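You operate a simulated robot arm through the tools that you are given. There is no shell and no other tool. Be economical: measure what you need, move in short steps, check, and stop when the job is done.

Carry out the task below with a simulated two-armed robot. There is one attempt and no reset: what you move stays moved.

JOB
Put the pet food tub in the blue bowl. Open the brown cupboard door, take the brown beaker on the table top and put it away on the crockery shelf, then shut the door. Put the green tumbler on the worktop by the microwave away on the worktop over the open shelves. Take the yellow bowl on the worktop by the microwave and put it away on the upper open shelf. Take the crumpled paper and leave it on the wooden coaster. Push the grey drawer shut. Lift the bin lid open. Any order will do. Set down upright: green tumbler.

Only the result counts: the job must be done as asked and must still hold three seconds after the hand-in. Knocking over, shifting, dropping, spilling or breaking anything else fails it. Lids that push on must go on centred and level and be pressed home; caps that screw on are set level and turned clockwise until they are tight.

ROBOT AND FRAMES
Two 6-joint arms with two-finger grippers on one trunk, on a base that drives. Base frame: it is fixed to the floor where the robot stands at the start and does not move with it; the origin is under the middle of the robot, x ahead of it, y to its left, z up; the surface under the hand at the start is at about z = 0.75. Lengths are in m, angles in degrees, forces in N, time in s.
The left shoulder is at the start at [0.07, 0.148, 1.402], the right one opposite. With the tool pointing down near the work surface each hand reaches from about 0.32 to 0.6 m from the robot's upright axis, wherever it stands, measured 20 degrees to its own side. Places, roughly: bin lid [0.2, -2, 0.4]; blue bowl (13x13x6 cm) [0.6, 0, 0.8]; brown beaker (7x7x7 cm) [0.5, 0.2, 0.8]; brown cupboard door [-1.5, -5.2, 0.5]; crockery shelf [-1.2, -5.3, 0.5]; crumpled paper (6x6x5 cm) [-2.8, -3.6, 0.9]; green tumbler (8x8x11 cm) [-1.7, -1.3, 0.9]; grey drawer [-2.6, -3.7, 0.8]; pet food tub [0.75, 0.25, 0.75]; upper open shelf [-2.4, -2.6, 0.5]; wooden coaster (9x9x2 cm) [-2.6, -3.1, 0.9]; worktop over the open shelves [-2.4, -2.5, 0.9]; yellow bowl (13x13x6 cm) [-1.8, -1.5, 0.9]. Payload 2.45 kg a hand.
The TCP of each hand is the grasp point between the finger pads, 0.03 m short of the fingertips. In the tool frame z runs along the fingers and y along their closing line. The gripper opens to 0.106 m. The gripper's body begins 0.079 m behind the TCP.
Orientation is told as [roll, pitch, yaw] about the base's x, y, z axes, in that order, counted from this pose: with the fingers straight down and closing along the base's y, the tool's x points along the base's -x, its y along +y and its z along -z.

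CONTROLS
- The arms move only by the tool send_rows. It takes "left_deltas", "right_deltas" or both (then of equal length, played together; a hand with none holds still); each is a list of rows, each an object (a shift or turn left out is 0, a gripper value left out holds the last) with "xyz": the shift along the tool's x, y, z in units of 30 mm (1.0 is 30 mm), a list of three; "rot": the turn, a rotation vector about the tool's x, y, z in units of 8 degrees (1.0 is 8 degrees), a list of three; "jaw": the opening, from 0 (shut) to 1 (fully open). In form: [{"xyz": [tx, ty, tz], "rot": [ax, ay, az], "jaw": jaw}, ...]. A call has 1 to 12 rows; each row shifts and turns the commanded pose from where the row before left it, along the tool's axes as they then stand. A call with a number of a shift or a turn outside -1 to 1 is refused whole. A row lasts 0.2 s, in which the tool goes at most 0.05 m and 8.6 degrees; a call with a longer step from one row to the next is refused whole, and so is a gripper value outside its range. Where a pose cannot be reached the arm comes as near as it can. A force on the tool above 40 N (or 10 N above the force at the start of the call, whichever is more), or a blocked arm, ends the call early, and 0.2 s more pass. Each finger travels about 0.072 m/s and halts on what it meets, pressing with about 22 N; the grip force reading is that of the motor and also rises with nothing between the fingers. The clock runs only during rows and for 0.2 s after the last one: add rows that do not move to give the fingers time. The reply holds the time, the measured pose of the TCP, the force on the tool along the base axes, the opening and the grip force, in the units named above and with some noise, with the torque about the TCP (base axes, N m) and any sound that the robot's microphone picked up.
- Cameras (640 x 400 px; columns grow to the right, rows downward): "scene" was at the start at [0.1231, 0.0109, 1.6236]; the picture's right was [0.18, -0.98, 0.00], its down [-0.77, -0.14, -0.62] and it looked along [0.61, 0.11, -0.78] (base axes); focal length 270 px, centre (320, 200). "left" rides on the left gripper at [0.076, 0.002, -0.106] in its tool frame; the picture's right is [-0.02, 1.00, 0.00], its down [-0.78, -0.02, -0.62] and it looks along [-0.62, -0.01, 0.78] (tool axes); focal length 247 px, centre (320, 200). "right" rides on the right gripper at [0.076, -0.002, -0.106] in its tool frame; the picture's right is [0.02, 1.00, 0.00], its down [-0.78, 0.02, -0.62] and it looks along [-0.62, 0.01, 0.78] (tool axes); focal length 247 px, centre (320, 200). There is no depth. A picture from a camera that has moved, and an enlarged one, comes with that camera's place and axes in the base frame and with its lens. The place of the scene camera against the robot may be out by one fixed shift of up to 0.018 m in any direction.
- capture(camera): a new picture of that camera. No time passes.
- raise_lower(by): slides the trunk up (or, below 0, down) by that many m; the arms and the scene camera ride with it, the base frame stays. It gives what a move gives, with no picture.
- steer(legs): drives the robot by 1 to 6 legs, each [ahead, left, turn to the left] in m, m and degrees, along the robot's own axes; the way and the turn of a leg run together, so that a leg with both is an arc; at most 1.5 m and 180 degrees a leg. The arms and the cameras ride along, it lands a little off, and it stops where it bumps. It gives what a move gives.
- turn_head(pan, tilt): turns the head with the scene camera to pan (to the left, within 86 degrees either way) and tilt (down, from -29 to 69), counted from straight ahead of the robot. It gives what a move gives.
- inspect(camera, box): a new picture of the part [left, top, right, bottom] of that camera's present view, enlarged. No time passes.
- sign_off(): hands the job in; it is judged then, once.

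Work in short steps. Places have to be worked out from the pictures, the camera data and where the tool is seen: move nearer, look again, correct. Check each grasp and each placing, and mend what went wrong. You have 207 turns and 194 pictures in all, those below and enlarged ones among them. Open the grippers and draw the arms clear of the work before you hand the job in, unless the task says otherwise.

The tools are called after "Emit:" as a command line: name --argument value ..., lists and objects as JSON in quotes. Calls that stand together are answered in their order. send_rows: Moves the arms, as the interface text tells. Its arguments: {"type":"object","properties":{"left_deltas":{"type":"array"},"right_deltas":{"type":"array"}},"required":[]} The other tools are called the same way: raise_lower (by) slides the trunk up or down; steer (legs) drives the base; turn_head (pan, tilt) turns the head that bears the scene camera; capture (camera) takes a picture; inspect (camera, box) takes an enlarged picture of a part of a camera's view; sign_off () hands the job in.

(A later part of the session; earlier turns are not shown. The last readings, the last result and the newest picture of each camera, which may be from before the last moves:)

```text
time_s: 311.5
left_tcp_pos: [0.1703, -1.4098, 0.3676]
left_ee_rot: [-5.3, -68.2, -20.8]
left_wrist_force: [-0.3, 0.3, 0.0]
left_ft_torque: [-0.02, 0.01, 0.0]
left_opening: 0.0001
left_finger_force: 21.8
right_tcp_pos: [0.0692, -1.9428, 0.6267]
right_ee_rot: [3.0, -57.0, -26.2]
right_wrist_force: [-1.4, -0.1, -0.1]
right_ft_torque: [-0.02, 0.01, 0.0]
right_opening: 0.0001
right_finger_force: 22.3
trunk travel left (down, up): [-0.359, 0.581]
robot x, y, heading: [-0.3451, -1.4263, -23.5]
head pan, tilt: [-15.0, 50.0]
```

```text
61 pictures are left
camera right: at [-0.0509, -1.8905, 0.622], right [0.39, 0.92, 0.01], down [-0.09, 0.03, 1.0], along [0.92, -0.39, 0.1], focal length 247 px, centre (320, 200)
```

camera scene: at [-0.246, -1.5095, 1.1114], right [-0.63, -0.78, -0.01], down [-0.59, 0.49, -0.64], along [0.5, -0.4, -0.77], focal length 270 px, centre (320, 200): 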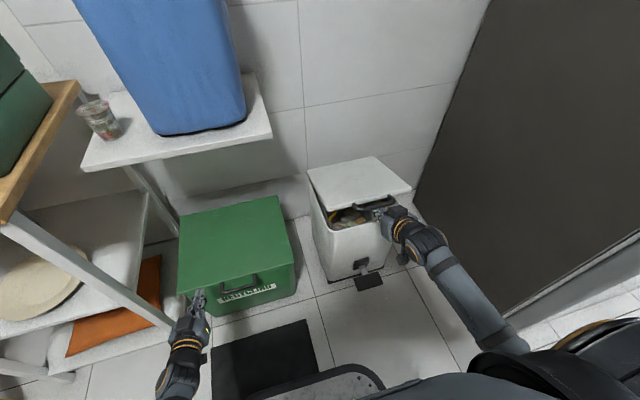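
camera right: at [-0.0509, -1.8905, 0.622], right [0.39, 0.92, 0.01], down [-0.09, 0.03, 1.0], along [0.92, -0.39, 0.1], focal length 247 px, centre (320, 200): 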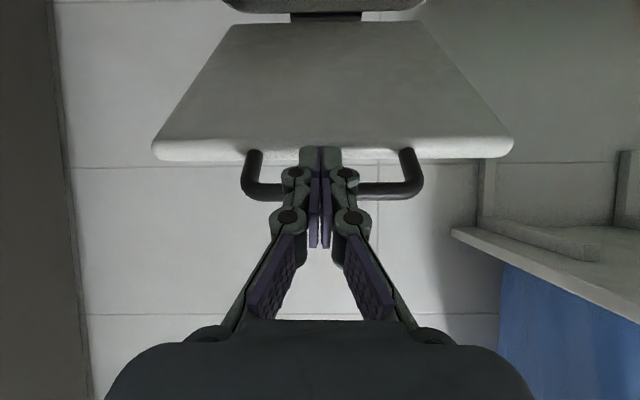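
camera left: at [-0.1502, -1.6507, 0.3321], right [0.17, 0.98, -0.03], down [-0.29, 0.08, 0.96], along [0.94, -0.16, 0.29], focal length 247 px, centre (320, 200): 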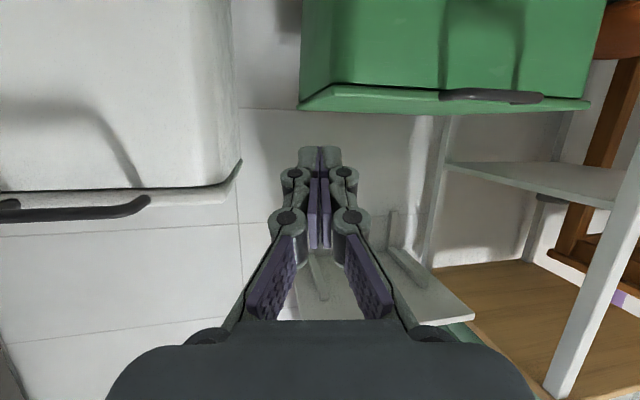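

Lid ≈45°. Push forward/up with the arm and then with the base.

Emit:
send_rows --right_deltas '[{"xyz": [-0.85, 0, 0.35]}, {"xyz": [-0.79, 0, 0.48]}, {"xyz": [-0.75, 0, 0.5]}, {}]'

Emit:
steer --legs '[[0.08, 0, 0]]'

Emit:
capture --camera "right"

Emit:
capture --camera "scene"

```text
time_s: 312.5
left_tcp_pos: [0.1712, -1.4091, 0.3658]
left_ee_rot: [-5.2, -68.2, -20.7]
left_wrist_force: [0.2, 0.2, 0.4]
left_ft_torque: [-0.02, -0.01, 0.0]
left_opening: 0.0
left_finger_force: 21.4
right_tcp_pos: [0.1379, -1.9726, 0.668]
right_ee_rot: [2.9, -57.0, -26.2]
right_wrist_force: [-0.8, -0.7, -1.5]
right_ft_torque: [0.03, 0.02, -0.03]
right_opening: 0.0002
right_finger_force: 22.4
trunk travel left (down, up): [-0.359, 0.581]
robot x, y, heading: [-0.3441, -1.4262, -24.0]
head pan, tilt: [-15.0, 50.0]
```

```text
time_s: 313.6
left_tcp_pos: [0.2741, -1.433, 0.365]
left_ee_rot: [-5.5, -68.1, -20.8]
left_wrist_force: [2.3, 2.0, 1.9]
left_ft_torque: [-0.08, 0.15, -0.28]
left_opening: 0.0
left_finger_force: 21.8
right_tcp_pos: [0.2369, -1.9965, 0.6659]
right_ee_rot: [2.7, -56.7, -26.5]
right_wrist_force: [3.0, 1.7, -0.7]
right_ft_torque: [-0.08, 0.12, -0.19]
right_opening: 0.0
right_finger_force: 21.9
trunk travel left (down, up): [-0.359, 0.581]
robot x, y, heading: [-0.2388, -1.4489, -24.4]
head pan, tilt: [-15.0, 50.0]
```

```text
60 pictures are left
camera right: at [0.1174, -1.9432, 0.6611], right [0.4, 0.92, 0.01], down [-0.09, 0.03, 1.0], along [0.91, -0.4, 0.09], focal length 247 px, centre (320, 200)
```

right: 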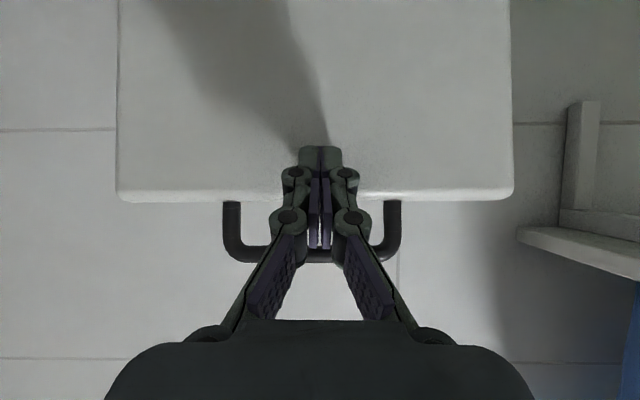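

```text
59 pictures are left
camera scene: at [-0.1397, -1.5297, 1.1111], right [-0.63, -0.77, -0.01], down [-0.59, 0.49, -0.64], along [0.5, -0.4, -0.77], focal length 270 px, centre (320, 200)
```

scene: 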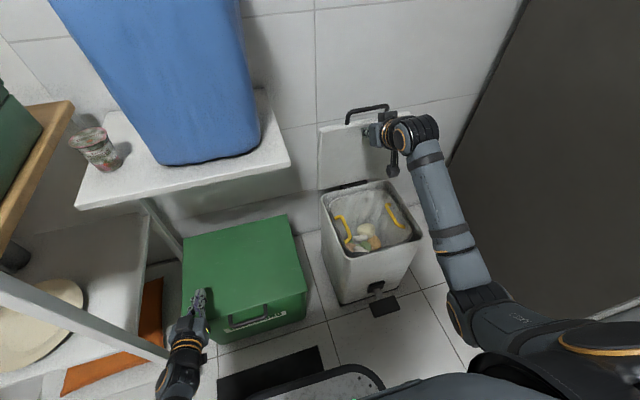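

Lid nearly upright. Push it a little further to make it rest past vertical.

Emit:
send_rows --right_deltas '[{"xyz": [-0.3, 0, 0.5]}, {"xyz": [-0.3, 0, 0.5]}, {"xyz": [-0.3, 0, 0.5]}, {}]'

Emit:
inspect --camera "scene" --box '[280, 80, 480, 230]'

```text
time_s: 314.6
left_tcp_pos: [0.2754, -1.4306, 0.3651]
left_ee_rot: [-6.7, -68.1, -19.8]
left_wrist_force: [0.4, -0.4, -0.1]
left_ft_torque: [0.01, -0.02, -0.01]
left_opening: 0.0
left_finger_force: 22.0
right_tcp_pos: [0.2862, -2.0101, 0.6685]
right_ee_rot: [1.9, -57.0, -26.0]
right_wrist_force: [0.1, 0.2, 0.2]
right_ft_torque: [-0.02, -0.01, 0.01]
right_opening: 0.0
right_finger_force: 21.6
trunk travel left (down, up): [-0.359, 0.581]
robot x, y, heading: [-0.2388, -1.4434, -24.5]
head pan, tilt: [-15.0, 50.0]
```

```text
2.67 times, centred on (380, 155) of scene
camera zoom: at [-0.1437, -1.5306, 1.1115], right [-0.63, -0.77, -0.01], down [-0.59, 0.49, -0.64], along [0.5, -0.4, -0.77], focal length 719 px, centre (160, 320)
```

zoom: 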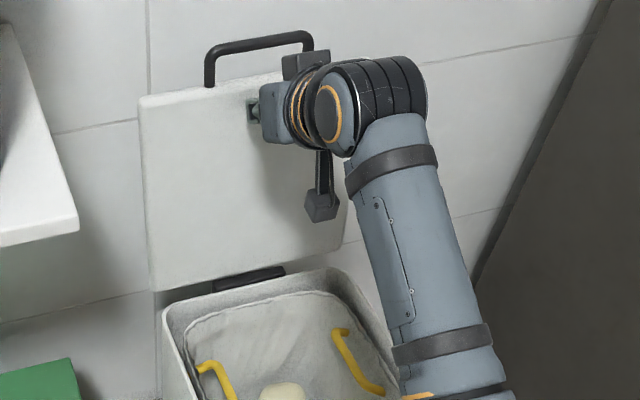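

Emit:
send_rows --right_deltas '[{"xyz": [-0.3, 0, 0.5]}, {"xyz": [-0.3, 0, 0.5]}, {"xyz": [-0.3, 0, 0.5]}, {}]'

Emit:
inspect --camera "scene" --box '[280, 80, 480, 230]'

```text
time_s: 314.9
left_tcp_pos: [0.2763, -1.4273, 0.3628]
left_ee_rot: [-8.6, -68.2, -18.1]
left_wrist_force: [0.0, 0.8, 0.9]
left_ft_torque: [-0.01, -0.02, -0.03]
left_opening: 0.0001
left_finger_force: 22.3
right_tcp_pos: [0.2965, -2.0071, 0.6708]
right_ee_rot: [0.7, -56.8, -24.8]
right_wrist_force: [-9.6, 8.0, 5.7]
right_ft_torque: [-0.02, -0.06, 0.15]
right_opening: 0.0
right_finger_force: 28.1
trunk travel left (down, up): [-0.359, 0.581]
robot x, y, heading: [-0.2419, -1.4483, -24.4]
head pan, tilt: [-15.0, 50.0]
stopped in row 1 (right hand): the force on the tool passed its limit at 51 N (the readings are from after the stop); the commanded pose is now the measured one
```

```text
2.67 times, centred on (380, 155) of scene
camera zoom: at [-0.1457, -1.5283, 1.1119], right [-0.63, -0.77, -0.01], down [-0.59, 0.49, -0.64], along [0.5, -0.4, -0.77], focal length 719 px, centre (160, 320)
```

zoom: 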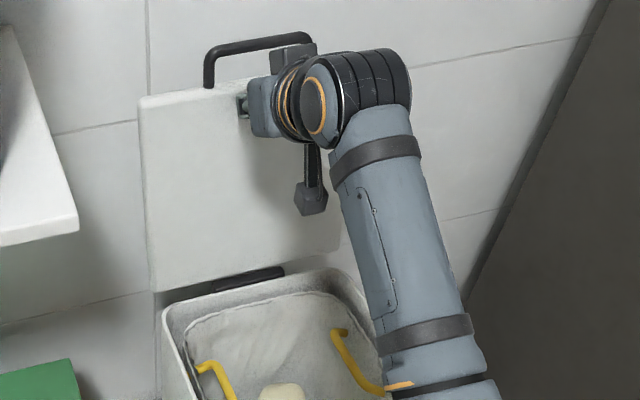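

Lid at its end stop. Back away and see whether it stays.

Emit:
steer --legs '[[-0.3, 0, 0]]'

Emit:
capture --camera "scene"

```text
time_s: 317.0
left_tcp_pos: [0.0006, -1.304, 0.3602]
left_ee_rot: [-8.6, -68.1, -18.2]
left_wrist_force: [0.1, -0.1, 0.1]
left_ft_torque: [-0.02, -0.02, -0.03]
left_opening: 0.0001
left_finger_force: 22.3
right_tcp_pos: [0.0207, -1.8836, 0.6671]
right_ee_rot: [0.7, -56.6, -24.8]
right_wrist_force: [0.6, 0.6, 1.1]
right_ft_torque: [-0.01, 0.01, 0.02]
right_opening: 0.0
right_finger_force: 28.4
trunk travel left (down, up): [-0.359, 0.581]
robot x, y, heading: [-0.5179, -1.3192, -24.5]
head pan, tilt: [-15.0, 50.0]
```

```text
56 pictures are left
camera scene: at [-0.415, -1.3941, 1.1099], right [-0.63, -0.77, 0.0], down [-0.59, 0.49, -0.64], along [0.5, -0.41, -0.77], focal length 270 px, centre (320, 200)
```

scene: 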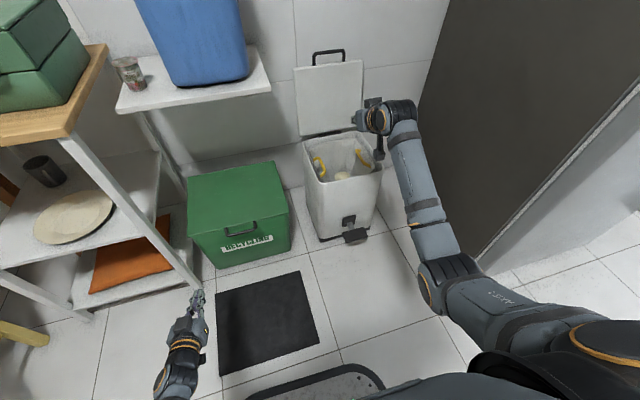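

The lid stays open. Now fetch the beaker: raise the trunk and drive to the table.

Emit:
raise_lower --by 0.53

Emit:
steer --legs '[[-0.25, 0, 0], [0, 0, 114.5], [1.12, 0, 0], [0, 0, -90], [0.35, 0, 0]]'

Emit:
turn_head --pan 10 --tilt 45

Emit:
capture --camera "scene"

```text
refused: 0.53 is not a number from -0.4 to 0.4
```

```text
time_s: 334.1
left_tcp_pos: [-0.1056, 0.1984, 0.3608]
left_ee_rot: [-8.7, -68.2, 11.0]
left_wrist_force: [0.8, -0.7, 0.1]
left_ft_torque: [-0.01, -0.01, 0.0]
left_opening: 0.0
left_finger_force: 21.7
right_tcp_pos: [0.1917, -0.2928, 0.6661]
right_ee_rot: [2.1, -55.8, 3.9]
right_wrist_force: [-10.8, 4.0, 3.3]
right_ft_torque: [0.02, -0.07, 0.1]
right_opening: 0.0001
right_finger_force: 28.6
trunk travel left (down, up): [-0.359, 0.581]
robot x, y, heading: [-0.5492, -0.0732, 4.8]
head pan, tilt: [-15.0, 50.0]
stopped in leg 5: the force on the tool passed its limit at 149 N (the readings are from after the stop); the commanded pose is now the measured one
```

```text
time_s: 335.0
left_tcp_pos: [-0.1061, 0.1986, 0.361]
left_ee_rot: [-8.8, -68.2, 11.2]
left_wrist_force: [-0.3, -0.4, 0.3]
left_ft_torque: [-0.02, -0.01, -0.02]
left_opening: 0.0
left_finger_force: 21.8
right_tcp_pos: [0.1915, -0.2925, 0.6647]
right_ee_rot: [1.9, -55.7, 3.9]
right_wrist_force: [-15.3, 8.3, 3.2]
right_ft_torque: [0.07, 0.03, 0.17]
right_opening: 0.0
right_finger_force: 28.6
trunk travel left (down, up): [-0.359, 0.581]
robot x, y, heading: [-0.5474, -0.0726, 4.9]
head pan, tilt: [10.0, 45.0]
```

```text
55 pictures are left
camera scene: at [-0.424, -0.0484, 1.1169], right [0.26, -0.97, 0.0], down [-0.68, -0.18, -0.71], along [0.68, 0.18, -0.71], focal length 270 px, centre (320, 200)
```

scene: 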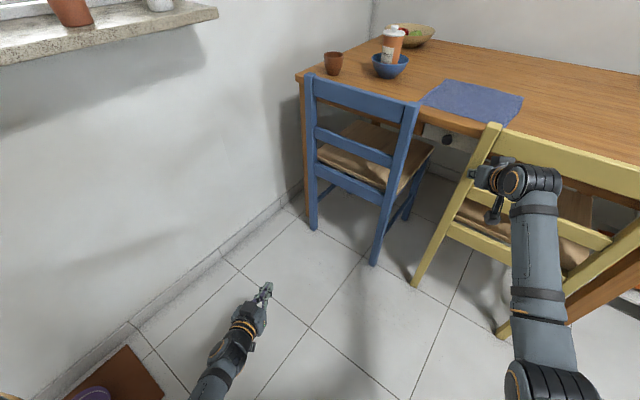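

The trunk raise was refused, so my right hand ran into the yellow chair. Back off right away and inspect the chair.

Emit:
steer --legs '[[-0.12, 0, 0]]'

Emit:
raise_lower --by 0.4

Emit:
capture --camera "scene"

```text
time_s: 336.2
left_tcp_pos: [-0.2234, 0.1887, 0.3599]
left_ee_rot: [-8.6, -68.0, 10.9]
left_wrist_force: [-1.0, -1.2, -0.6]
left_ft_torque: [0.01, 0.03, 0.02]
left_opening: 0.0
left_finger_force: 22.0
right_tcp_pos: [0.073, -0.3052, 0.6649]
right_ee_rot: [1.9, -55.7, 3.9]
right_wrist_force: [-0.8, 0.5, 0.3]
right_ft_torque: [0.01, 0.01, 0.01]
right_opening: 0.0003
right_finger_force: 29.0
trunk travel left (down, up): [-0.359, 0.581]
robot x, y, heading: [-0.6674, -0.0795, 4.8]
head pan, tilt: [10.0, 45.0]
```

```text
time_s: 340.1
left_tcp_pos: [-0.223, 0.1882, 0.7595]
left_ee_rot: [-8.5, -68.1, 10.8]
left_wrist_force: [0.7, 0.3, 0.4]
left_ft_torque: [0.02, -0.02, 0.02]
left_opening: 0.0
left_finger_force: 21.8
right_tcp_pos: [0.0746, -0.3043, 1.0638]
right_ee_rot: [1.9, -55.8, 3.9]
right_wrist_force: [-0.3, -0.1, 0.1]
right_ft_torque: [-0.01, 0.01, 0.0]
right_opening: 0.0
right_finger_force: 28.6
trunk travel left (down, up): [-0.759, 0.181]
robot x, y, heading: [-0.6681, -0.0804, 4.9]
head pan, tilt: [10.0, 45.0]
```

```text
54 pictures are left
camera scene: at [-0.5398, -0.0597, 1.5166], right [0.26, -0.97, 0.0], down [-0.68, -0.18, -0.71], along [0.68, 0.18, -0.71], focal length 270 px, centre (320, 200)
```

scene: 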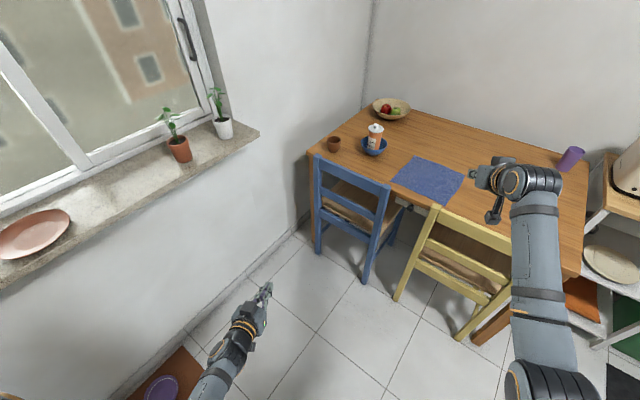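

The chair did not move (its rail matches its earlier position) and nothing toppled. The right arm (elbow up) suits the beaker: drive in and turn to heading 40° so the right hand is above it.

Emit:
steer --legs '[[0.46, 0, 0], [0, 0, 35]]'

Emit:
capture --camera "right"

Emit:
turn_head --pan -15 --tilt 45

Emit:
capture --camera "scene"

```text
time_s: 344.5
left_tcp_pos: [-0.0121, 0.4398, 0.7607]
left_ee_rot: [-8.5, -68.2, 47.1]
left_wrist_force: [0.1, 0.3, -0.4]
left_ft_torque: [-0.01, 0.0, 0.01]
left_opening: 0.0
left_finger_force: 21.4
right_tcp_pos: [0.5183, 0.2177, 1.0647]
right_ee_rot: [1.9, -55.7, 39.9]
right_wrist_force: [0.6, 0.0, -0.6]
right_ft_torque: [-0.02, 0.0, -0.03]
right_opening: 0.0
right_finger_force: 28.6
trunk travel left (down, up): [-0.759, 0.181]
robot x, y, heading: [-0.211, -0.0405, 41.0]
head pan, tilt: [10.0, 45.0]
```

```text
53 pictures are left
camera right: at [0.4216, 0.1299, 1.0613], right [-0.67, 0.74, 0.0], down [-0.05, -0.05, 1.0], along [0.74, 0.67, 0.07], focal length 247 px, centre (320, 200)
```

right: 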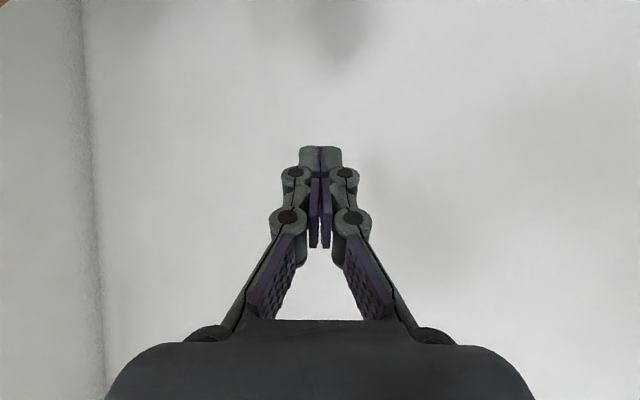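

```text
time_s: 345.4
left_tcp_pos: [-0.0125, 0.4405, 0.7598]
left_ee_rot: [-8.5, -68.1, 47.0]
left_wrist_force: [0.1, -0.2, 1.3]
left_ft_torque: [0.01, 0.0, 0.02]
left_opening: 0.0
left_finger_force: 22.2
right_tcp_pos: [0.5188, 0.2177, 1.0632]
right_ee_rot: [1.8, -55.7, 39.9]
right_wrist_force: [0.1, -0.9, 0.8]
right_ft_torque: [-0.02, 0.0, 0.01]
right_opening: 0.0
right_finger_force: 28.5
trunk travel left (down, up): [-0.759, 0.181]
robot x, y, heading: [-0.2115, -0.0369, 40.8]
head pan, tilt: [-15.0, 45.0]
```

```text
52 pictures are left
camera scene: at [-0.1022, 0.0264, 1.5167], right [0.44, -0.9, 0.0], down [-0.64, -0.31, -0.71], along [0.64, 0.31, -0.71], focal length 270 px, centre (320, 200)
```

scene: 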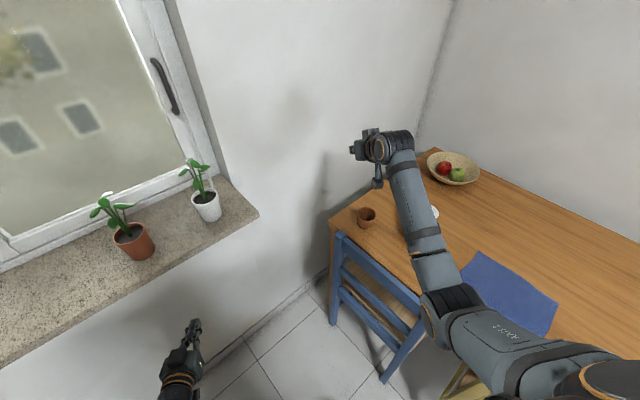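

Shift the base right 6 cm, open the jaw, and lower the trunk 0.15.

Emit:
steer --legs '[[-0.012, -0.058, 0]]'

Emit:
send_rows --right_deltas '[{"jaw": 1}, {"jaw": 1}, {"jaw": 1}, {"jaw": 1}, {"jaw": 1}]'

Emit:
raise_lower --by -0.15

Emit:
capture --camera "right"

Emit:
capture --camera "scene"

```text
time_s: 346.3
left_tcp_pos: [0.0159, 0.3913, 0.7599]
left_ee_rot: [-8.6, -68.1, 47.2]
left_wrist_force: [-0.5, 0.4, 0.3]
left_ft_torque: [0.02, 0.0, 0.01]
left_opening: 0.0
left_finger_force: 21.9
right_tcp_pos: [0.5462, 0.1704, 1.064]
right_ee_rot: [1.9, -55.7, 40.1]
right_wrist_force: [-0.7, 0.2, -0.3]
right_ft_torque: [-0.01, -0.02, -0.01]
right_opening: 0.0
right_finger_force: 28.7
trunk travel left (down, up): [-0.759, 0.181]
robot x, y, heading: [-0.1841, -0.0898, 40.9]
head pan, tilt: [-15.0, 45.0]
```

```text
time_s: 347.5
left_tcp_pos: [0.0157, 0.3905, 0.7601]
left_ee_rot: [-8.5, -68.2, 46.8]
left_wrist_force: [0.1, 0.1, 0.1]
left_ft_torque: [0.0, 0.02, 0.04]
left_opening: 0.0003
left_finger_force: 22.0
right_tcp_pos: [0.5469, 0.167, 1.0643]
right_ee_rot: [2.1, -55.6, 39.9]
right_wrist_force: [-0.2, -0.9, -0.3]
right_ft_torque: [-0.01, 0.01, 0.03]
right_opening: 0.1057
right_finger_force: 0.1
trunk travel left (down, up): [-0.759, 0.181]
robot x, y, heading: [-0.1842, -0.0869, 40.6]
head pan, tilt: [-15.0, 45.0]
```

```text
time_s: 349.3
left_tcp_pos: [0.0156, 0.3909, 0.6103]
left_ee_rot: [-8.6, -68.1, 47.0]
left_wrist_force: [0.2, 0.1, 1.2]
left_ft_torque: [0.0, -0.01, 0.01]
left_opening: 0.0
left_finger_force: 21.8
right_tcp_pos: [0.5456, 0.1666, 0.9135]
right_ee_rot: [2.0, -55.6, 39.9]
right_wrist_force: [-0.4, -0.1, 1.0]
right_ft_torque: [0.02, 0.04, 0.01]
right_opening: 0.1059
right_finger_force: 0.0
trunk travel left (down, up): [-0.609, 0.331]
robot x, y, heading: [-0.1818, -0.088, 40.9]
head pan, tilt: [-15.0, 45.0]
```

```text
51 pictures are left
camera right: at [0.4494, 0.0801, 0.9115], right [-0.67, 0.74, 0.0], down [-0.05, -0.05, 1.0], along [0.74, 0.67, 0.07], focal length 247 px, centre (320, 200)
```

right: 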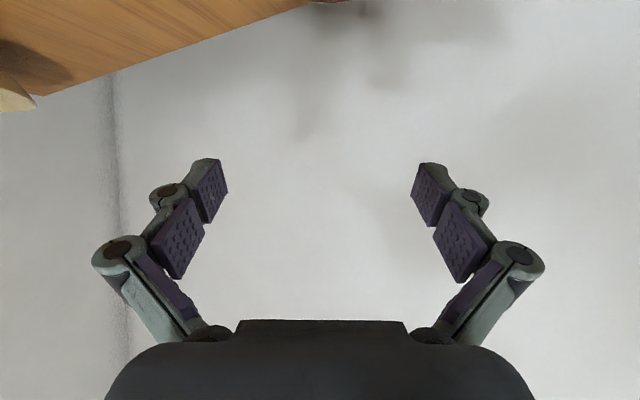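

```text
50 pictures are left
camera scene: at [-0.0743, -0.0234, 1.3667], right [0.44, -0.9, 0.0], down [-0.64, -0.31, -0.71], along [0.64, 0.31, -0.71], focal length 270 px, centre (320, 200)
```

scene: 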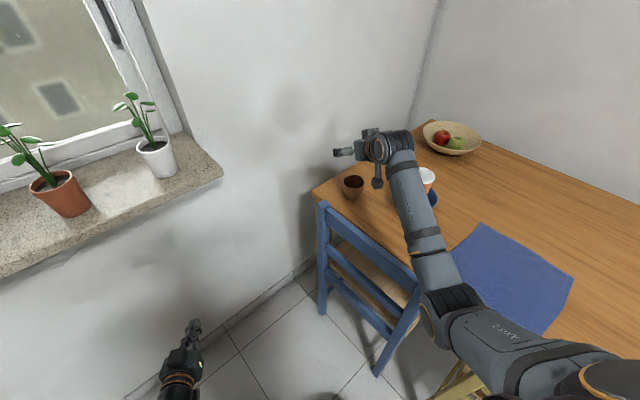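

Beaker ≈(0.535,0.16): pull the hand back 1.5 cm and lower another 7 cm, then look.

Emit:
send_rows --right_deltas '[{"xyz": [0.27, 0, -0.41]}, {}]'

Emit:
raise_lower --by -0.065

Emit:
capture --camera "right"

Emit:
inspect --camera "scene" --box '[280, 100, 480, 260]'

```text
time_s: 349.9
left_tcp_pos: [0.0156, 0.3912, 0.6096]
left_ee_rot: [-8.5, -68.1, 47.0]
left_wrist_force: [-0.3, -0.5, 0.3]
left_ft_torque: [0.02, 0.04, 0.03]
left_opening: 0.0
left_finger_force: 21.8
right_tcp_pos: [0.5333, 0.1602, 0.9134]
right_ee_rot: [2.0, -55.6, 39.9]
right_wrist_force: [0.2, 0.5, -0.7]
right_ft_torque: [-0.01, 0.01, 0.01]
right_opening: 0.1062
right_finger_force: 0.1
trunk travel left (down, up): [-0.609, 0.331]
robot x, y, heading: [-0.1848, -0.0879, 40.9]
head pan, tilt: [-15.0, 45.0]
```

```text
time_s: 350.9
left_tcp_pos: [0.0157, 0.3912, 0.5445]
left_ee_rot: [-8.5, -68.1, 47.0]
left_wrist_force: [0.1, 0.4, 0.4]
left_ft_torque: [0.0, 0.03, 0.0]
left_opening: 0.0
left_finger_force: 21.9
right_tcp_pos: [0.5346, 0.1592, 0.8505]
right_ee_rot: [2.0, -55.7, 40.0]
right_wrist_force: [0.1, -0.5, -0.6]
right_ft_torque: [0.0, 0.0, 0.01]
right_opening: 0.1063
right_finger_force: 0.1
trunk travel left (down, up): [-0.544, 0.396]
robot x, y, heading: [-0.1835, -0.0894, 40.8]
head pan, tilt: [-15.0, 45.0]
```

```text
49 pictures are left
camera right: at [0.437, 0.0712, 0.8469], right [-0.67, 0.74, 0.0], down [-0.05, -0.05, 1.0], along [0.74, 0.67, 0.07], focal length 247 px, centre (320, 200)
```

right: 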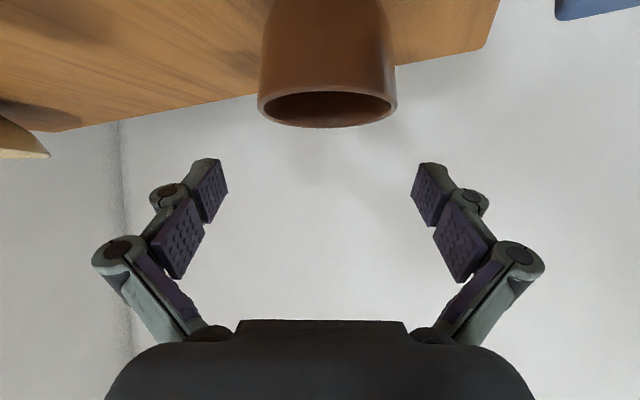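

```text
2.50 times, centred on (380, 180) of scene
camera zoom: at [-0.0744, -0.0235, 1.3017], right [0.44, -0.9, 0.0], down [-0.64, -0.31, -0.71], along [0.64, 0.31, -0.71], focal length 674 px, centre (170, 250)
```

zoom: 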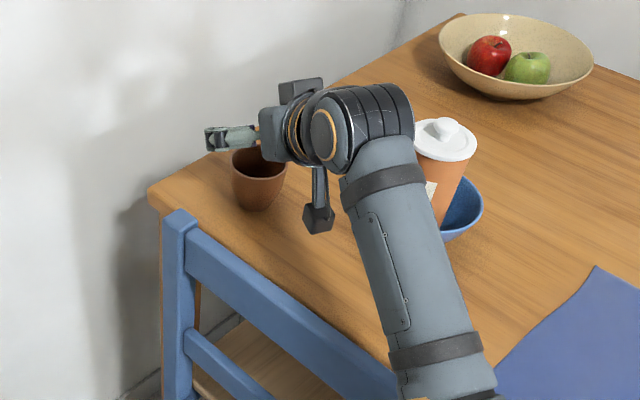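

Beaker rim is centred in the jaws (rim z≈0.81). Lower 6 cm and close.

Emit:
raise_lower --by -0.06

Emit:
send_rows --right_deltas '[{"xyz": [0.1, 0.1, -0.13]}, {"jaw": 0.4}, {"jaw": 0.4}, {"jaw": 0.4}, {"jaw": 0.4}, {"jaw": 0.4}]'

Emit:
capture --camera "right"

```text
time_s: 351.9
left_tcp_pos: [0.0128, 0.3919, 0.4854]
left_ee_rot: [-9.2, -68.2, 47.4]
left_wrist_force: [0.0, 0.1, 0.2]
left_ft_torque: [0.0, 0.0, 0.05]
left_opening: 0.0002
left_finger_force: 22.1
right_tcp_pos: [0.5302, 0.1596, 0.7938]
right_ee_rot: [1.7, -55.9, 40.1]
right_wrist_force: [-0.6, -0.5, -0.2]
right_ft_torque: [-0.05, 0.01, -0.02]
right_opening: 0.106
right_finger_force: 0.0
trunk travel left (down, up): [-0.484, 0.456]
robot x, y, heading: [-0.1804, -0.0859, 40.8]
head pan, tilt: [-15.0, 45.0]
```

```text
time_s: 353.3
left_tcp_pos: [0.0133, 0.391, 0.4846]
left_ee_rot: [-9.0, -68.1, 47.3]
left_wrist_force: [0.1, 0.4, 0.2]
left_ft_torque: [0.01, -0.02, 0.0]
left_opening: 0.0
left_finger_force: 21.7
right_tcp_pos: [0.5269, 0.1588, 0.7909]
right_ee_rot: [1.7, -55.8, 40.2]
right_wrist_force: [0.9, 2.4, 3.2]
right_ft_torque: [0.2, 0.03, -0.03]
right_opening: 0.0633
right_finger_force: 22.1
trunk travel left (down, up): [-0.484, 0.456]
robot x, y, heading: [-0.1849, -0.0893, 40.8]
head pan, tilt: [-15.0, 45.0]
```

```text
47 pictures are left
camera right: at [0.4295, 0.0714, 0.7878], right [-0.67, 0.74, 0.0], down [-0.06, -0.05, 1.0], along [0.74, 0.67, 0.07], focal length 247 px, centre (320, 200)
```

right: 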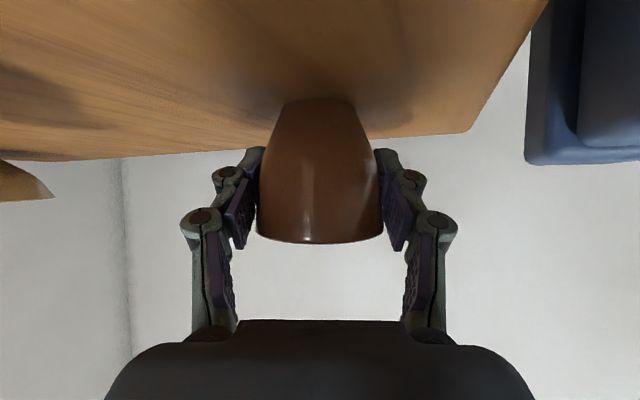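

Beaker gripped. Lift with the trunk.

Emit:
raise_lower --by 0.3

Emit:
capture --camera "scene"

```text
time_s: 356.3
left_tcp_pos: [0.0156, 0.3912, 0.786]
left_ee_rot: [-8.4, -68.0, 46.9]
left_wrist_force: [0.4, -1.1, 0.3]
left_ft_torque: [0.01, 0.02, 0.01]
left_opening: 0.0
left_finger_force: 21.7
right_tcp_pos: [0.5289, 0.1582, 1.0884]
right_ee_rot: [1.9, -55.7, 40.0]
right_wrist_force: [-0.5, 0.2, -0.7]
right_ft_torque: [-0.02, 0.0, 0.01]
right_opening: 0.0639
right_finger_force: 22.0
trunk travel left (down, up): [-0.784, 0.156]
robot x, y, heading: [-0.1806, -0.0906, 40.8]
head pan, tilt: [-15.0, 45.0]
```

```text
46 pictures are left
camera scene: at [-0.0738, -0.0232, 1.5416], right [0.44, -0.9, 0.0], down [-0.64, -0.31, -0.71], along [0.64, 0.31, -0.71], focal length 270 px, centre (320, 200)
```

scene: 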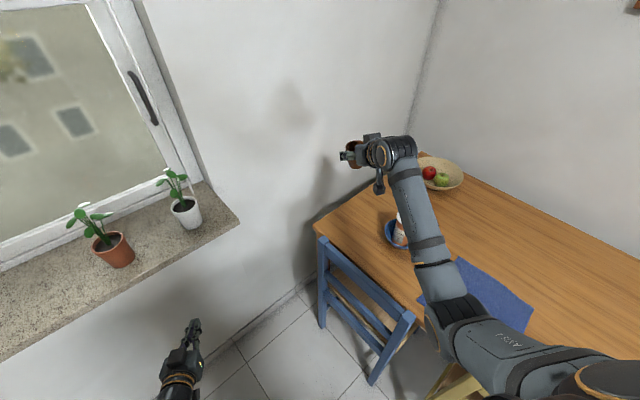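

Beaker secure; chairs unmoved. Back off, turn, and drive down the aisle to the cupboard.

Emit:
steer --legs '[[-0.5, 0, 0], [0, 0, -155.5], [1.45, 0, 0], [1.45, 0.1, 0], [1.3, 0.1, 0]]'

Emit:
turn_head --pan 40 --tilt 40

Emit:
capture --camera "scene"

```text
time_s: 384.0
left_tcp_pos: [-1.4657, -4.8342, 0.7849]
left_ee_rot: [-8.3, -68.0, -100.8]
left_wrist_force: [2.4, 5.8, 5.8]
left_ft_torque: [0.31, -0.28, 0.26]
left_opening: 0.0001
left_finger_force: 22.4
right_tcp_pos: [-2.0228, -4.9155, 1.0886]
right_ee_rot: [2.0, -55.5, -107.6]
right_wrist_force: [0.7, -0.3, -1.7]
right_ft_torque: [0.0, 0.0, -0.01]
right_opening: 0.0644
right_finger_force: 22.4
trunk travel left (down, up): [-0.784, 0.156]
robot x, y, heading: [-1.5569, -4.3288, -106.8]
head pan, tilt: [-15.0, 45.0]
stopped in leg 5: the force on the tool passed its limit at 162 N (the readings are from after the stop); the commanded pose is now the measured one
```

```text
time_s: 385.3
left_tcp_pos: [-1.4652, -4.8336, 0.785]
left_ee_rot: [-8.5, -68.0, -100.7]
left_wrist_force: [2.0, 7.0, 5.6]
left_ft_torque: [0.21, -0.22, 0.23]
left_opening: 0.0
left_finger_force: 22.1
right_tcp_pos: [-2.023, -4.9163, 1.0893]
right_ee_rot: [2.0, -55.7, -107.6]
right_wrist_force: [-0.7, -0.2, -1.1]
right_ft_torque: [0.01, -0.01, 0.01]
right_opening: 0.0642
right_finger_force: 21.9
trunk travel left (down, up): [-0.784, 0.156]
robot x, y, heading: [-1.5551, -4.3319, -106.6]
head pan, tilt: [40.0, 40.0]
```

```text
45 pictures are left
camera scene: at [-1.5376, -4.4542, 1.5491], right [-0.92, -0.4, 0.0], down [-0.26, 0.59, -0.77], along [0.3, -0.7, -0.64], focal length 270 px, centre (320, 200)
```

scene: 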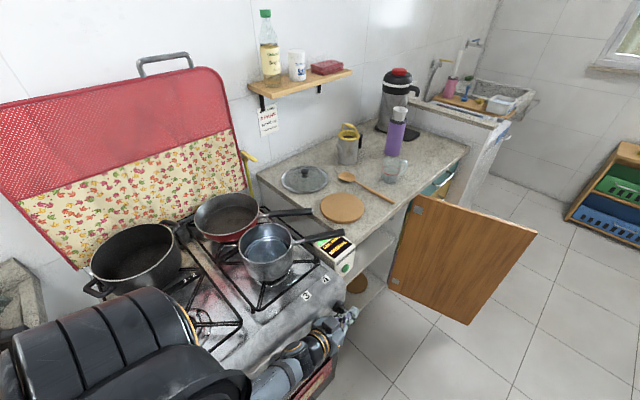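

The heading drifted and the left hand brushed the stove. Back off and move right into the aisle, then inspect.

Emit:
steer --legs '[[-0.06, 0, 0], [0, -0.35, 0]]'

Emit:
capture --camera "scene"

```text
time_s: 388.1
left_tcp_pos: [-1.7905, -4.6758, 0.7832]
left_ee_rot: [-8.5, -68.0, -100.8]
left_wrist_force: [0.3, -0.4, -0.8]
left_ft_torque: [0.03, 0.02, -0.02]
left_opening: 0.0
left_finger_force: 21.3
right_tcp_pos: [-2.3483, -4.7566, 1.0877]
right_ee_rot: [1.8, -55.5, -107.7]
right_wrist_force: [-0.1, -0.2, -0.8]
right_ft_torque: [-0.05, 0.02, 0.01]
right_opening: 0.0638
right_finger_force: 22.2
trunk travel left (down, up): [-0.784, 0.156]
robot x, y, heading: [-1.8789, -4.1669, -106.8]
head pan, tilt: [40.0, 40.0]
```

```text
44 pictures are left
camera scene: at [-1.8609, -4.2972, 1.5489], right [-0.92, -0.4, 0.0], down [-0.25, 0.59, -0.77], along [0.3, -0.7, -0.64], focal length 270 px, centre (320, 200)
```

scene: 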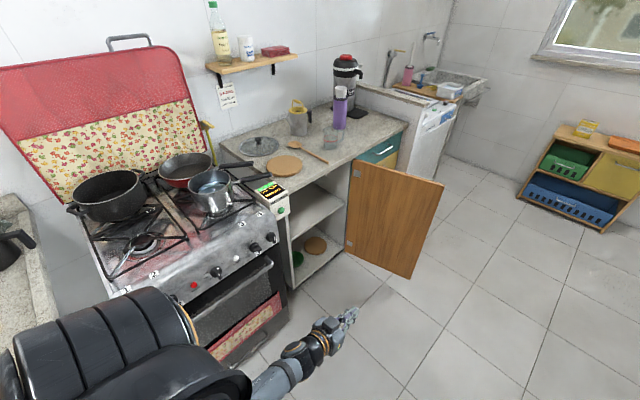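

Nothing displaced. To clear the stove in the final stance, pull the left hand further in.

Emit:
send_rows --left_deltas '[{"xyz": [0.31, 0, -0.78]}, {"xyz": [0.31, 0, -0.78]}, {"xyz": [0.31, 0, -0.78]}, {"xyz": [0.31, 0, -0.78]}, {"xyz": [0.31, 0, -0.78]}, {"xyz": [0.31, 0, -0.78]}, {}]'

```text
time_s: 389.7
left_tcp_pos: [-1.7423, -4.5334, 0.7863]
left_ee_rot: [-8.3, -67.9, -100.8]
left_wrist_force: [0.3, 0.2, -0.1]
left_ft_torque: [-0.02, -0.02, -0.01]
left_opening: 0.0001
left_finger_force: 21.9
right_tcp_pos: [-2.3491, -4.7578, 1.0864]
right_ee_rot: [2.1, -55.6, -107.7]
right_wrist_force: [0.5, -1.2, -1.5]
right_ft_torque: [0.01, -0.02, 0.05]
right_opening: 0.0639
right_finger_force: 21.5
trunk travel left (down, up): [-0.784, 0.156]
robot x, y, heading: [-1.8792, -4.168, -106.6]
head pan, tilt: [40.0, 40.0]
```

Left hand is tucked at 0.31. Drive to the stand-off in front of the cupboard and turn to face it.

Emit:
steer --legs '[[0.463, -0.124, 0], [0, 0, 82.1]]'

Emit:
turn_head --pan -20 --tilt 45

Emit:
capture --camera "scene"

```text
time_s: 396.1
left_tcp_pos: [-1.7444, -4.4708, 0.7847]
left_ee_rot: [-8.4, -68.0, -17.1]
left_wrist_force: [-0.3, -0.7, 0.0]
left_ft_torque: [0.04, 0.04, 0.0]
left_opening: 0.0001
left_finger_force: 22.0
right_tcp_pos: [-1.5855, -5.1004, 1.087]
right_ee_rot: [1.9, -55.6, -23.8]
right_wrist_force: [0.0, 0.4, -0.6]
right_ft_torque: [-0.02, 0.02, 0.01]
right_opening: 0.064
right_finger_force: 22.0
trunk travel left (down, up): [-0.784, 0.156]
robot x, y, heading: [-2.1217, -4.5704, -22.7]
head pan, tilt: [40.0, 40.0]
```

```text
time_s: 397.4
left_tcp_pos: [-1.7458, -4.472, 0.7855]
left_ee_rot: [-8.5, -68.1, -16.9]
left_wrist_force: [0.1, -0.5, -0.2]
left_ft_torque: [-0.02, 0.03, -0.01]
left_opening: 0.0
left_finger_force: 22.1
right_tcp_pos: [-1.586, -5.0999, 1.0876]
right_ee_rot: [2.0, -55.6, -23.9]
right_wrist_force: [-0.2, -0.4, -1.5]
right_ft_torque: [0.02, -0.01, -0.03]
right_opening: 0.064
right_finger_force: 22.1
trunk travel left (down, up): [-0.784, 0.156]
robot x, y, heading: [-2.1225, -4.569, -22.6]
head pan, tilt: [-20.0, 45.0]
```

```text
43 pictures are left
camera scene: at [-2.0181, -4.6481, 1.5417], right [-0.68, -0.73, 0.0], down [-0.52, 0.48, -0.71], along [0.52, -0.48, -0.71], focal length 270 px, centre (320, 200)
```

scene: 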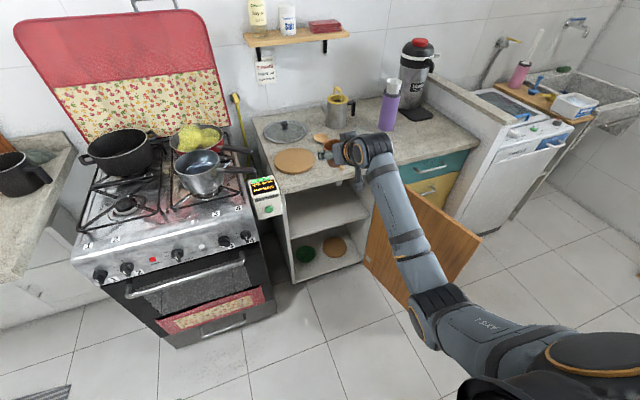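

Right arm is clear of the door. Lower the trunk 0.465 so the beaker bottom is ≈0.58, above the shelf.

Emit:
raise_lower --by -0.4

Emit:
raise_lower --by -0.065

Emit:
capture --camera "scene"

Emit:
capture --camera "right"

```text
time_s: 401.2
left_tcp_pos: [-1.7449, -4.4726, 0.3843]
left_ee_rot: [-8.4, -67.9, -16.9]
left_wrist_force: [0.4, -0.3, -0.8]
left_ft_torque: [0.0, 0.0, -0.02]
left_opening: 0.0
left_finger_force: 21.3
right_tcp_pos: [-1.5855, -5.1009, 0.6872]
right_ee_rot: [1.9, -55.6, -23.9]
right_wrist_force: [0.0, 0.0, -1.1]
right_ft_torque: [-0.03, 0.01, 0.03]
right_opening: 0.064
right_finger_force: 21.8
trunk travel left (down, up): [-0.384, 0.556]
robot x, y, heading: [-2.1225, -4.5716, -22.9]
head pan, tilt: [-20.0, 45.0]
```

```text
time_s: 402.3
left_tcp_pos: [-1.7443, -4.4716, 0.3203]
left_ee_rot: [-8.4, -68.0, -17.2]
left_wrist_force: [-0.1, 0.0, -0.4]
left_ft_torque: [0.01, 0.03, 0.01]
left_opening: 0.0
left_finger_force: 22.0
right_tcp_pos: [-1.5871, -5.0991, 0.6231]
right_ee_rot: [2.1, -55.6, -23.8]
right_wrist_force: [-0.1, -0.2, -0.6]
right_ft_torque: [-0.02, 0.03, -0.01]
right_opening: 0.0637
right_finger_force: 22.0
trunk travel left (down, up): [-0.319, 0.621]
robot x, y, heading: [-2.123, -4.5704, -23.0]
head pan, tilt: [-20.0, 45.0]
```

```text
42 pictures are left
camera scene: at [-2.0185, -4.648, 1.0767], right [-0.68, -0.73, 0.0], down [-0.52, 0.48, -0.71], along [0.52, -0.48, -0.71], focal length 270 px, centre (320, 200)
```

scene: 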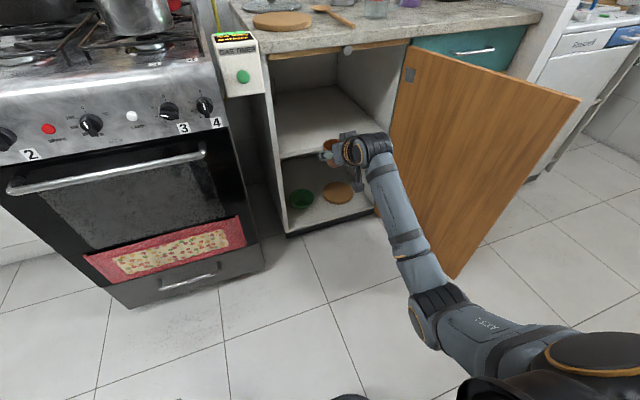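

```text
41 pictures are left
camera right: at [-1.7084, -5.0515, 0.6205], right [0.37, 0.93, 0.0], down [-0.07, 0.02, 1.0], along [0.93, -0.37, 0.07], focal length 247 px, centre (320, 200)
```

right: 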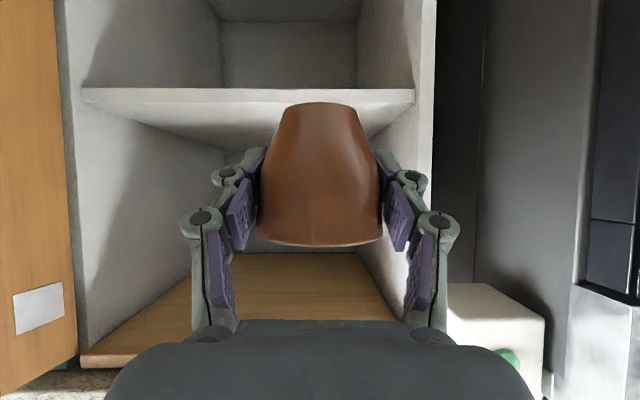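

Shelf top is at z≈0.528, beaker bottom at ≈0.58. Shift right 4.5 cm and drive in 0.26.

Emit:
steer --legs '[[0, -0.045, -1.5], [0.2, 0, 0]]'

Emit:
capture --camera "right"

Emit:
capture --camera "scene"

```text
time_s: 404.4
left_tcp_pos: [-1.578, -4.6046, 0.3193]
left_ee_rot: [-8.4, -67.9, -18.5]
left_wrist_force: [0.4, 1.5, 0.6]
left_ft_torque: [0.0, 0.0, -0.02]
left_opening: 0.0
left_finger_force: 21.4
right_tcp_pos: [-1.4374, -5.2371, 0.6217]
right_ee_rot: [2.0, -55.5, -25.4]
right_wrist_force: [-0.3, -0.6, -2.0]
right_ft_torque: [-0.02, -0.01, -0.04]
right_opening: 0.0639
right_finger_force: 22.2
trunk travel left (down, up): [-0.319, 0.621]
robot x, y, heading: [-1.9598, -4.6948, -24.3]
head pan, tilt: [-20.0, 45.0]
```

```text
40 pictures are left
camera right: at [-1.5583, -5.186, 0.6199], right [0.39, 0.92, 0.0], down [-0.06, 0.03, 1.0], along [0.92, -0.39, 0.07], focal length 247 px, centre (320, 200)
```

right: 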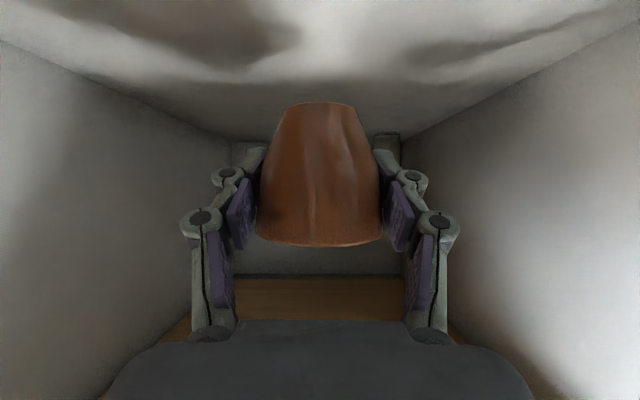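

```text
39 pictures are left
camera scene: at [-1.8567, -4.7744, 1.0766], right [-0.7, -0.71, 0.0], down [-0.51, 0.5, -0.71], along [0.5, -0.49, -0.71], focal length 270 px, centre (320, 200)
```

scene: 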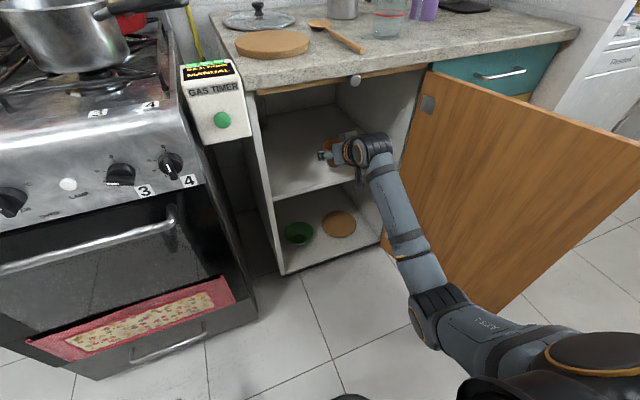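

Inside by ~4 cm; go 6 cm further, then lower.

Emit:
steer --legs '[[0.06, 0, 0]]'

Emit:
raise_lower --by -0.04

Emit:
capture --camera "right"

```text
time_s: 405.4
left_tcp_pos: [-1.5246, -4.631, 0.3199]
left_ee_rot: [-8.4, -68.0, -18.5]
left_wrist_force: [0.1, 0.0, -0.4]
left_ft_torque: [-0.01, -0.01, 0.0]
left_opening: 0.0
left_finger_force: 22.4
right_tcp_pos: [-1.3827, -5.2615, 0.6214]
right_ee_rot: [2.0, -55.5, -25.5]
right_wrist_force: [-0.4, -0.3, -0.4]
right_ft_torque: [-0.01, 0.01, -0.01]
right_opening: 0.064
right_finger_force: 22.3
trunk travel left (down, up): [-0.319, 0.621]
robot x, y, heading: [-1.9055, -4.7182, -24.4]
head pan, tilt: [-20.0, 45.0]
```

```text
time_s: 406.2
left_tcp_pos: [-1.5249, -4.6312, 0.2789]
left_ee_rot: [-8.5, -67.9, -18.6]
left_wrist_force: [0.0, -0.3, -0.7]
left_ft_torque: [-0.03, 0.01, -0.02]
left_opening: 0.0
left_finger_force: 21.8
right_tcp_pos: [-1.3833, -5.2643, 0.583]
right_ee_rot: [2.0, -55.6, -25.4]
right_wrist_force: [0.7, -1.3, -1.1]
right_ft_torque: [-0.01, 0.03, -0.01]
right_opening: 0.0642
right_finger_force: 22.5
trunk travel left (down, up): [-0.279, 0.661]
robot x, y, heading: [-1.9065, -4.7187, -24.3]
head pan, tilt: [-20.0, 45.0]
```

```text
38 pictures are left
camera right: at [-1.504, -5.2105, 0.5803], right [0.39, 0.92, 0.0], down [-0.07, 0.03, 1.0], along [0.92, -0.39, 0.07], focal length 247 px, centre (320, 200)
```

right: 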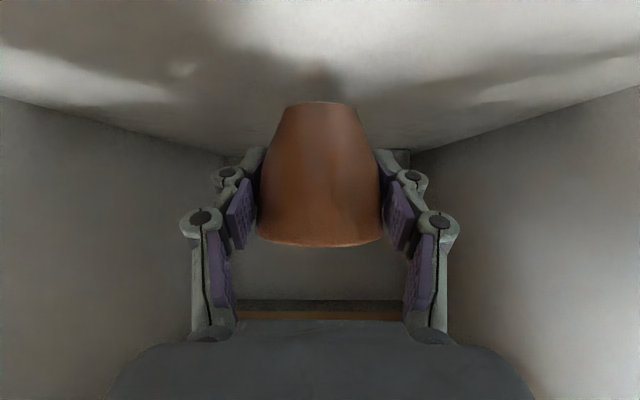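

Emit:
send_rows --right_deltas '[{"xyz": [0.14, 0, 0.094]}, {"xyz": [0.14, 0, 0.094]}, {"xyz": [0.14, 0, 0.094]}, {"xyz": [0.14, 0, 0.094]}, {}]'

```text
time_s: 407.4
left_tcp_pos: [-1.5254, -4.6301, 0.2797]
left_ee_rot: [-8.3, -68.0, -18.4]
left_wrist_force: [-0.1, -0.1, 0.4]
left_ft_torque: [0.03, 0.02, 0.0]
left_opening: 0.0002
left_finger_force: 21.8
right_tcp_pos: [-1.3836, -5.2623, 0.5615]
right_ee_rot: [2.0, -55.6, -25.5]
right_wrist_force: [0.7, 0.2, -0.6]
right_ft_torque: [-0.06, 0.01, -0.01]
right_opening: 0.0639
right_finger_force: 21.9
trunk travel left (down, up): [-0.279, 0.661]
robot x, y, heading: [-1.9049, -4.7205, -24.3]
head pan, tilt: [-20.0, 45.0]
```

Emit:
send_rows --right_deltas '[{"xyz": [0.14, 0, 0.094]}, {"xyz": [0.14, 0, 0.094]}, {"xyz": [0.14, 0, 0.094]}, {"xyz": [0.14, 0, 0.094]}, {}]'

Emit:
capture --camera "right"

```text
time_s: 408.6
left_tcp_pos: [-1.5247, -4.6307, 0.2805]
left_ee_rot: [-8.6, -68.1, -18.2]
left_wrist_force: [0.0, -0.7, 0.0]
left_ft_torque: [0.01, 0.03, 0.01]
left_opening: 0.0
left_finger_force: 21.8
right_tcp_pos: [-1.3863, -5.2594, 0.5441]
right_ee_rot: [1.9, -55.8, -25.3]
right_wrist_force: [2.8, -0.3, 13.1]
right_ft_torque: [-0.11, 0.0, 0.0]
right_opening: 0.0609
right_finger_force: 22.5
trunk travel left (down, up): [-0.279, 0.661]
robot x, y, heading: [-1.9073, -4.7227, -24.4]
head pan, tilt: [-20.0, 45.0]
```

```text
37 pictures are left
camera right: at [-1.506, -5.2086, 0.5415], right [0.39, 0.92, 0.0], down [-0.07, 0.03, 1.0], along [0.92, -0.39, 0.07], focal length 247 px, centre (320, 200)
```

right: 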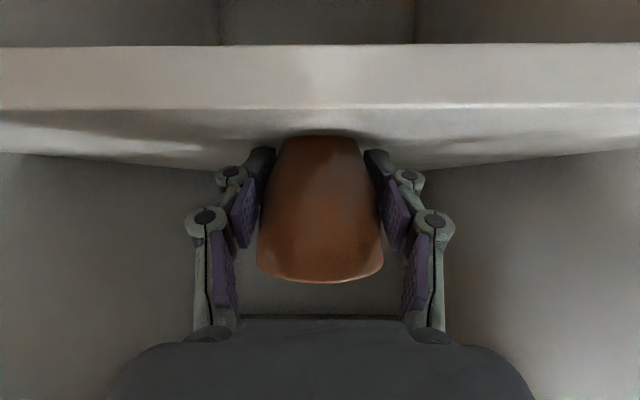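

Contact. The beaker is only ~3 cm behind the shelf's front edge; lift slightly, go 4 cm deeper, and set down.

Emit:
send_rows --right_deltas '[{"xyz": [-0.28, 0, -0.188]}, {"xyz": [-0.28, 0, -0.188]}, {}]'

Emit:
steer --legs '[[0.045, 0, 0]]'

Emit:
send_rows --right_deltas '[{"xyz": [0.14, 0, 0.094]}, {"xyz": [0.14, 0, 0.094]}, {"xyz": [0.1, 0, 0.07]}, {}]'

Emit:
capture --camera "right"

```text
time_s: 409.4
left_tcp_pos: [-1.5249, -4.6305, 0.2793]
left_ee_rot: [-8.3, -67.9, -18.5]
left_wrist_force: [-0.2, 0.3, 0.2]
left_ft_torque: [-0.01, 0.03, -0.02]
left_opening: 0.0001
left_finger_force: 22.3
right_tcp_pos: [-1.3846, -5.2622, 0.561]
right_ee_rot: [2.0, -55.5, -25.4]
right_wrist_force: [-0.3, 0.3, -0.6]
right_ft_torque: [0.02, -0.01, 0.02]
right_opening: 0.0606
right_finger_force: 22.3
trunk travel left (down, up): [-0.279, 0.661]
robot x, y, heading: [-1.902, -4.717, -24.3]
head pan, tilt: [-20.0, 45.0]
```

```text
time_s: 410.3
left_tcp_pos: [-1.4839, -4.6486, 0.2811]
left_ee_rot: [-8.4, -67.9, -18.5]
left_wrist_force: [-1.2, 0.1, 0.2]
left_ft_torque: [-0.02, 0.02, 0.0]
left_opening: 0.0001
left_finger_force: 22.6
right_tcp_pos: [-1.3426, -5.2794, 0.5593]
right_ee_rot: [2.1, -55.6, -25.4]
right_wrist_force: [0.0, 0.7, -1.5]
right_ft_torque: [-0.01, 0.0, 0.03]
right_opening: 0.0605
right_finger_force: 21.6
trunk travel left (down, up): [-0.279, 0.661]
robot x, y, heading: [-1.8613, -4.7391, -24.3]
head pan, tilt: [-20.0, 45.0]
```

```text
time_s: 411.3
left_tcp_pos: [-1.4831, -4.6489, 0.2781]
left_ee_rot: [-8.3, -67.8, -18.4]
left_wrist_force: [-0.3, 0.2, 0.0]
left_ft_torque: [0.02, -0.01, 0.02]
left_opening: 0.0
left_finger_force: 22.2
right_tcp_pos: [-1.343, -5.2791, 0.5481]
right_ee_rot: [2.1, -55.4, -25.3]
right_wrist_force: [-1.0, 0.5, -1.5]
right_ft_torque: [-0.03, -0.01, -0.02]
right_opening: 0.0606
right_finger_force: 21.6
trunk travel left (down, up): [-0.279, 0.661]
robot x, y, heading: [-1.8629, -4.7374, -24.4]
head pan, tilt: [-20.0, 45.0]
```

```text
36 pictures are left
camera right: at [-1.464, -5.2274, 0.5453], right [0.39, 0.92, 0.0], down [-0.06, 0.03, 1.0], along [0.92, -0.39, 0.07], focal length 247 px, centre (320, 200)
```

right: 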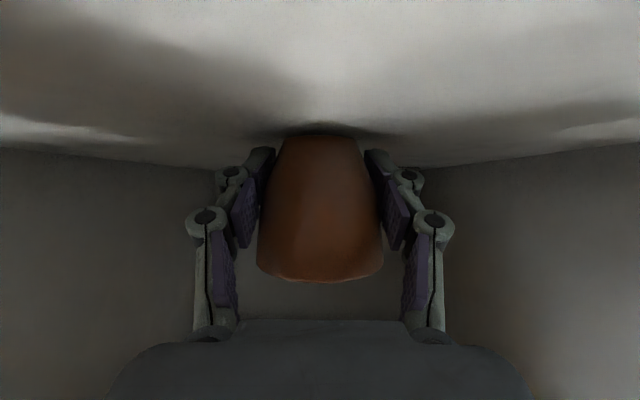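

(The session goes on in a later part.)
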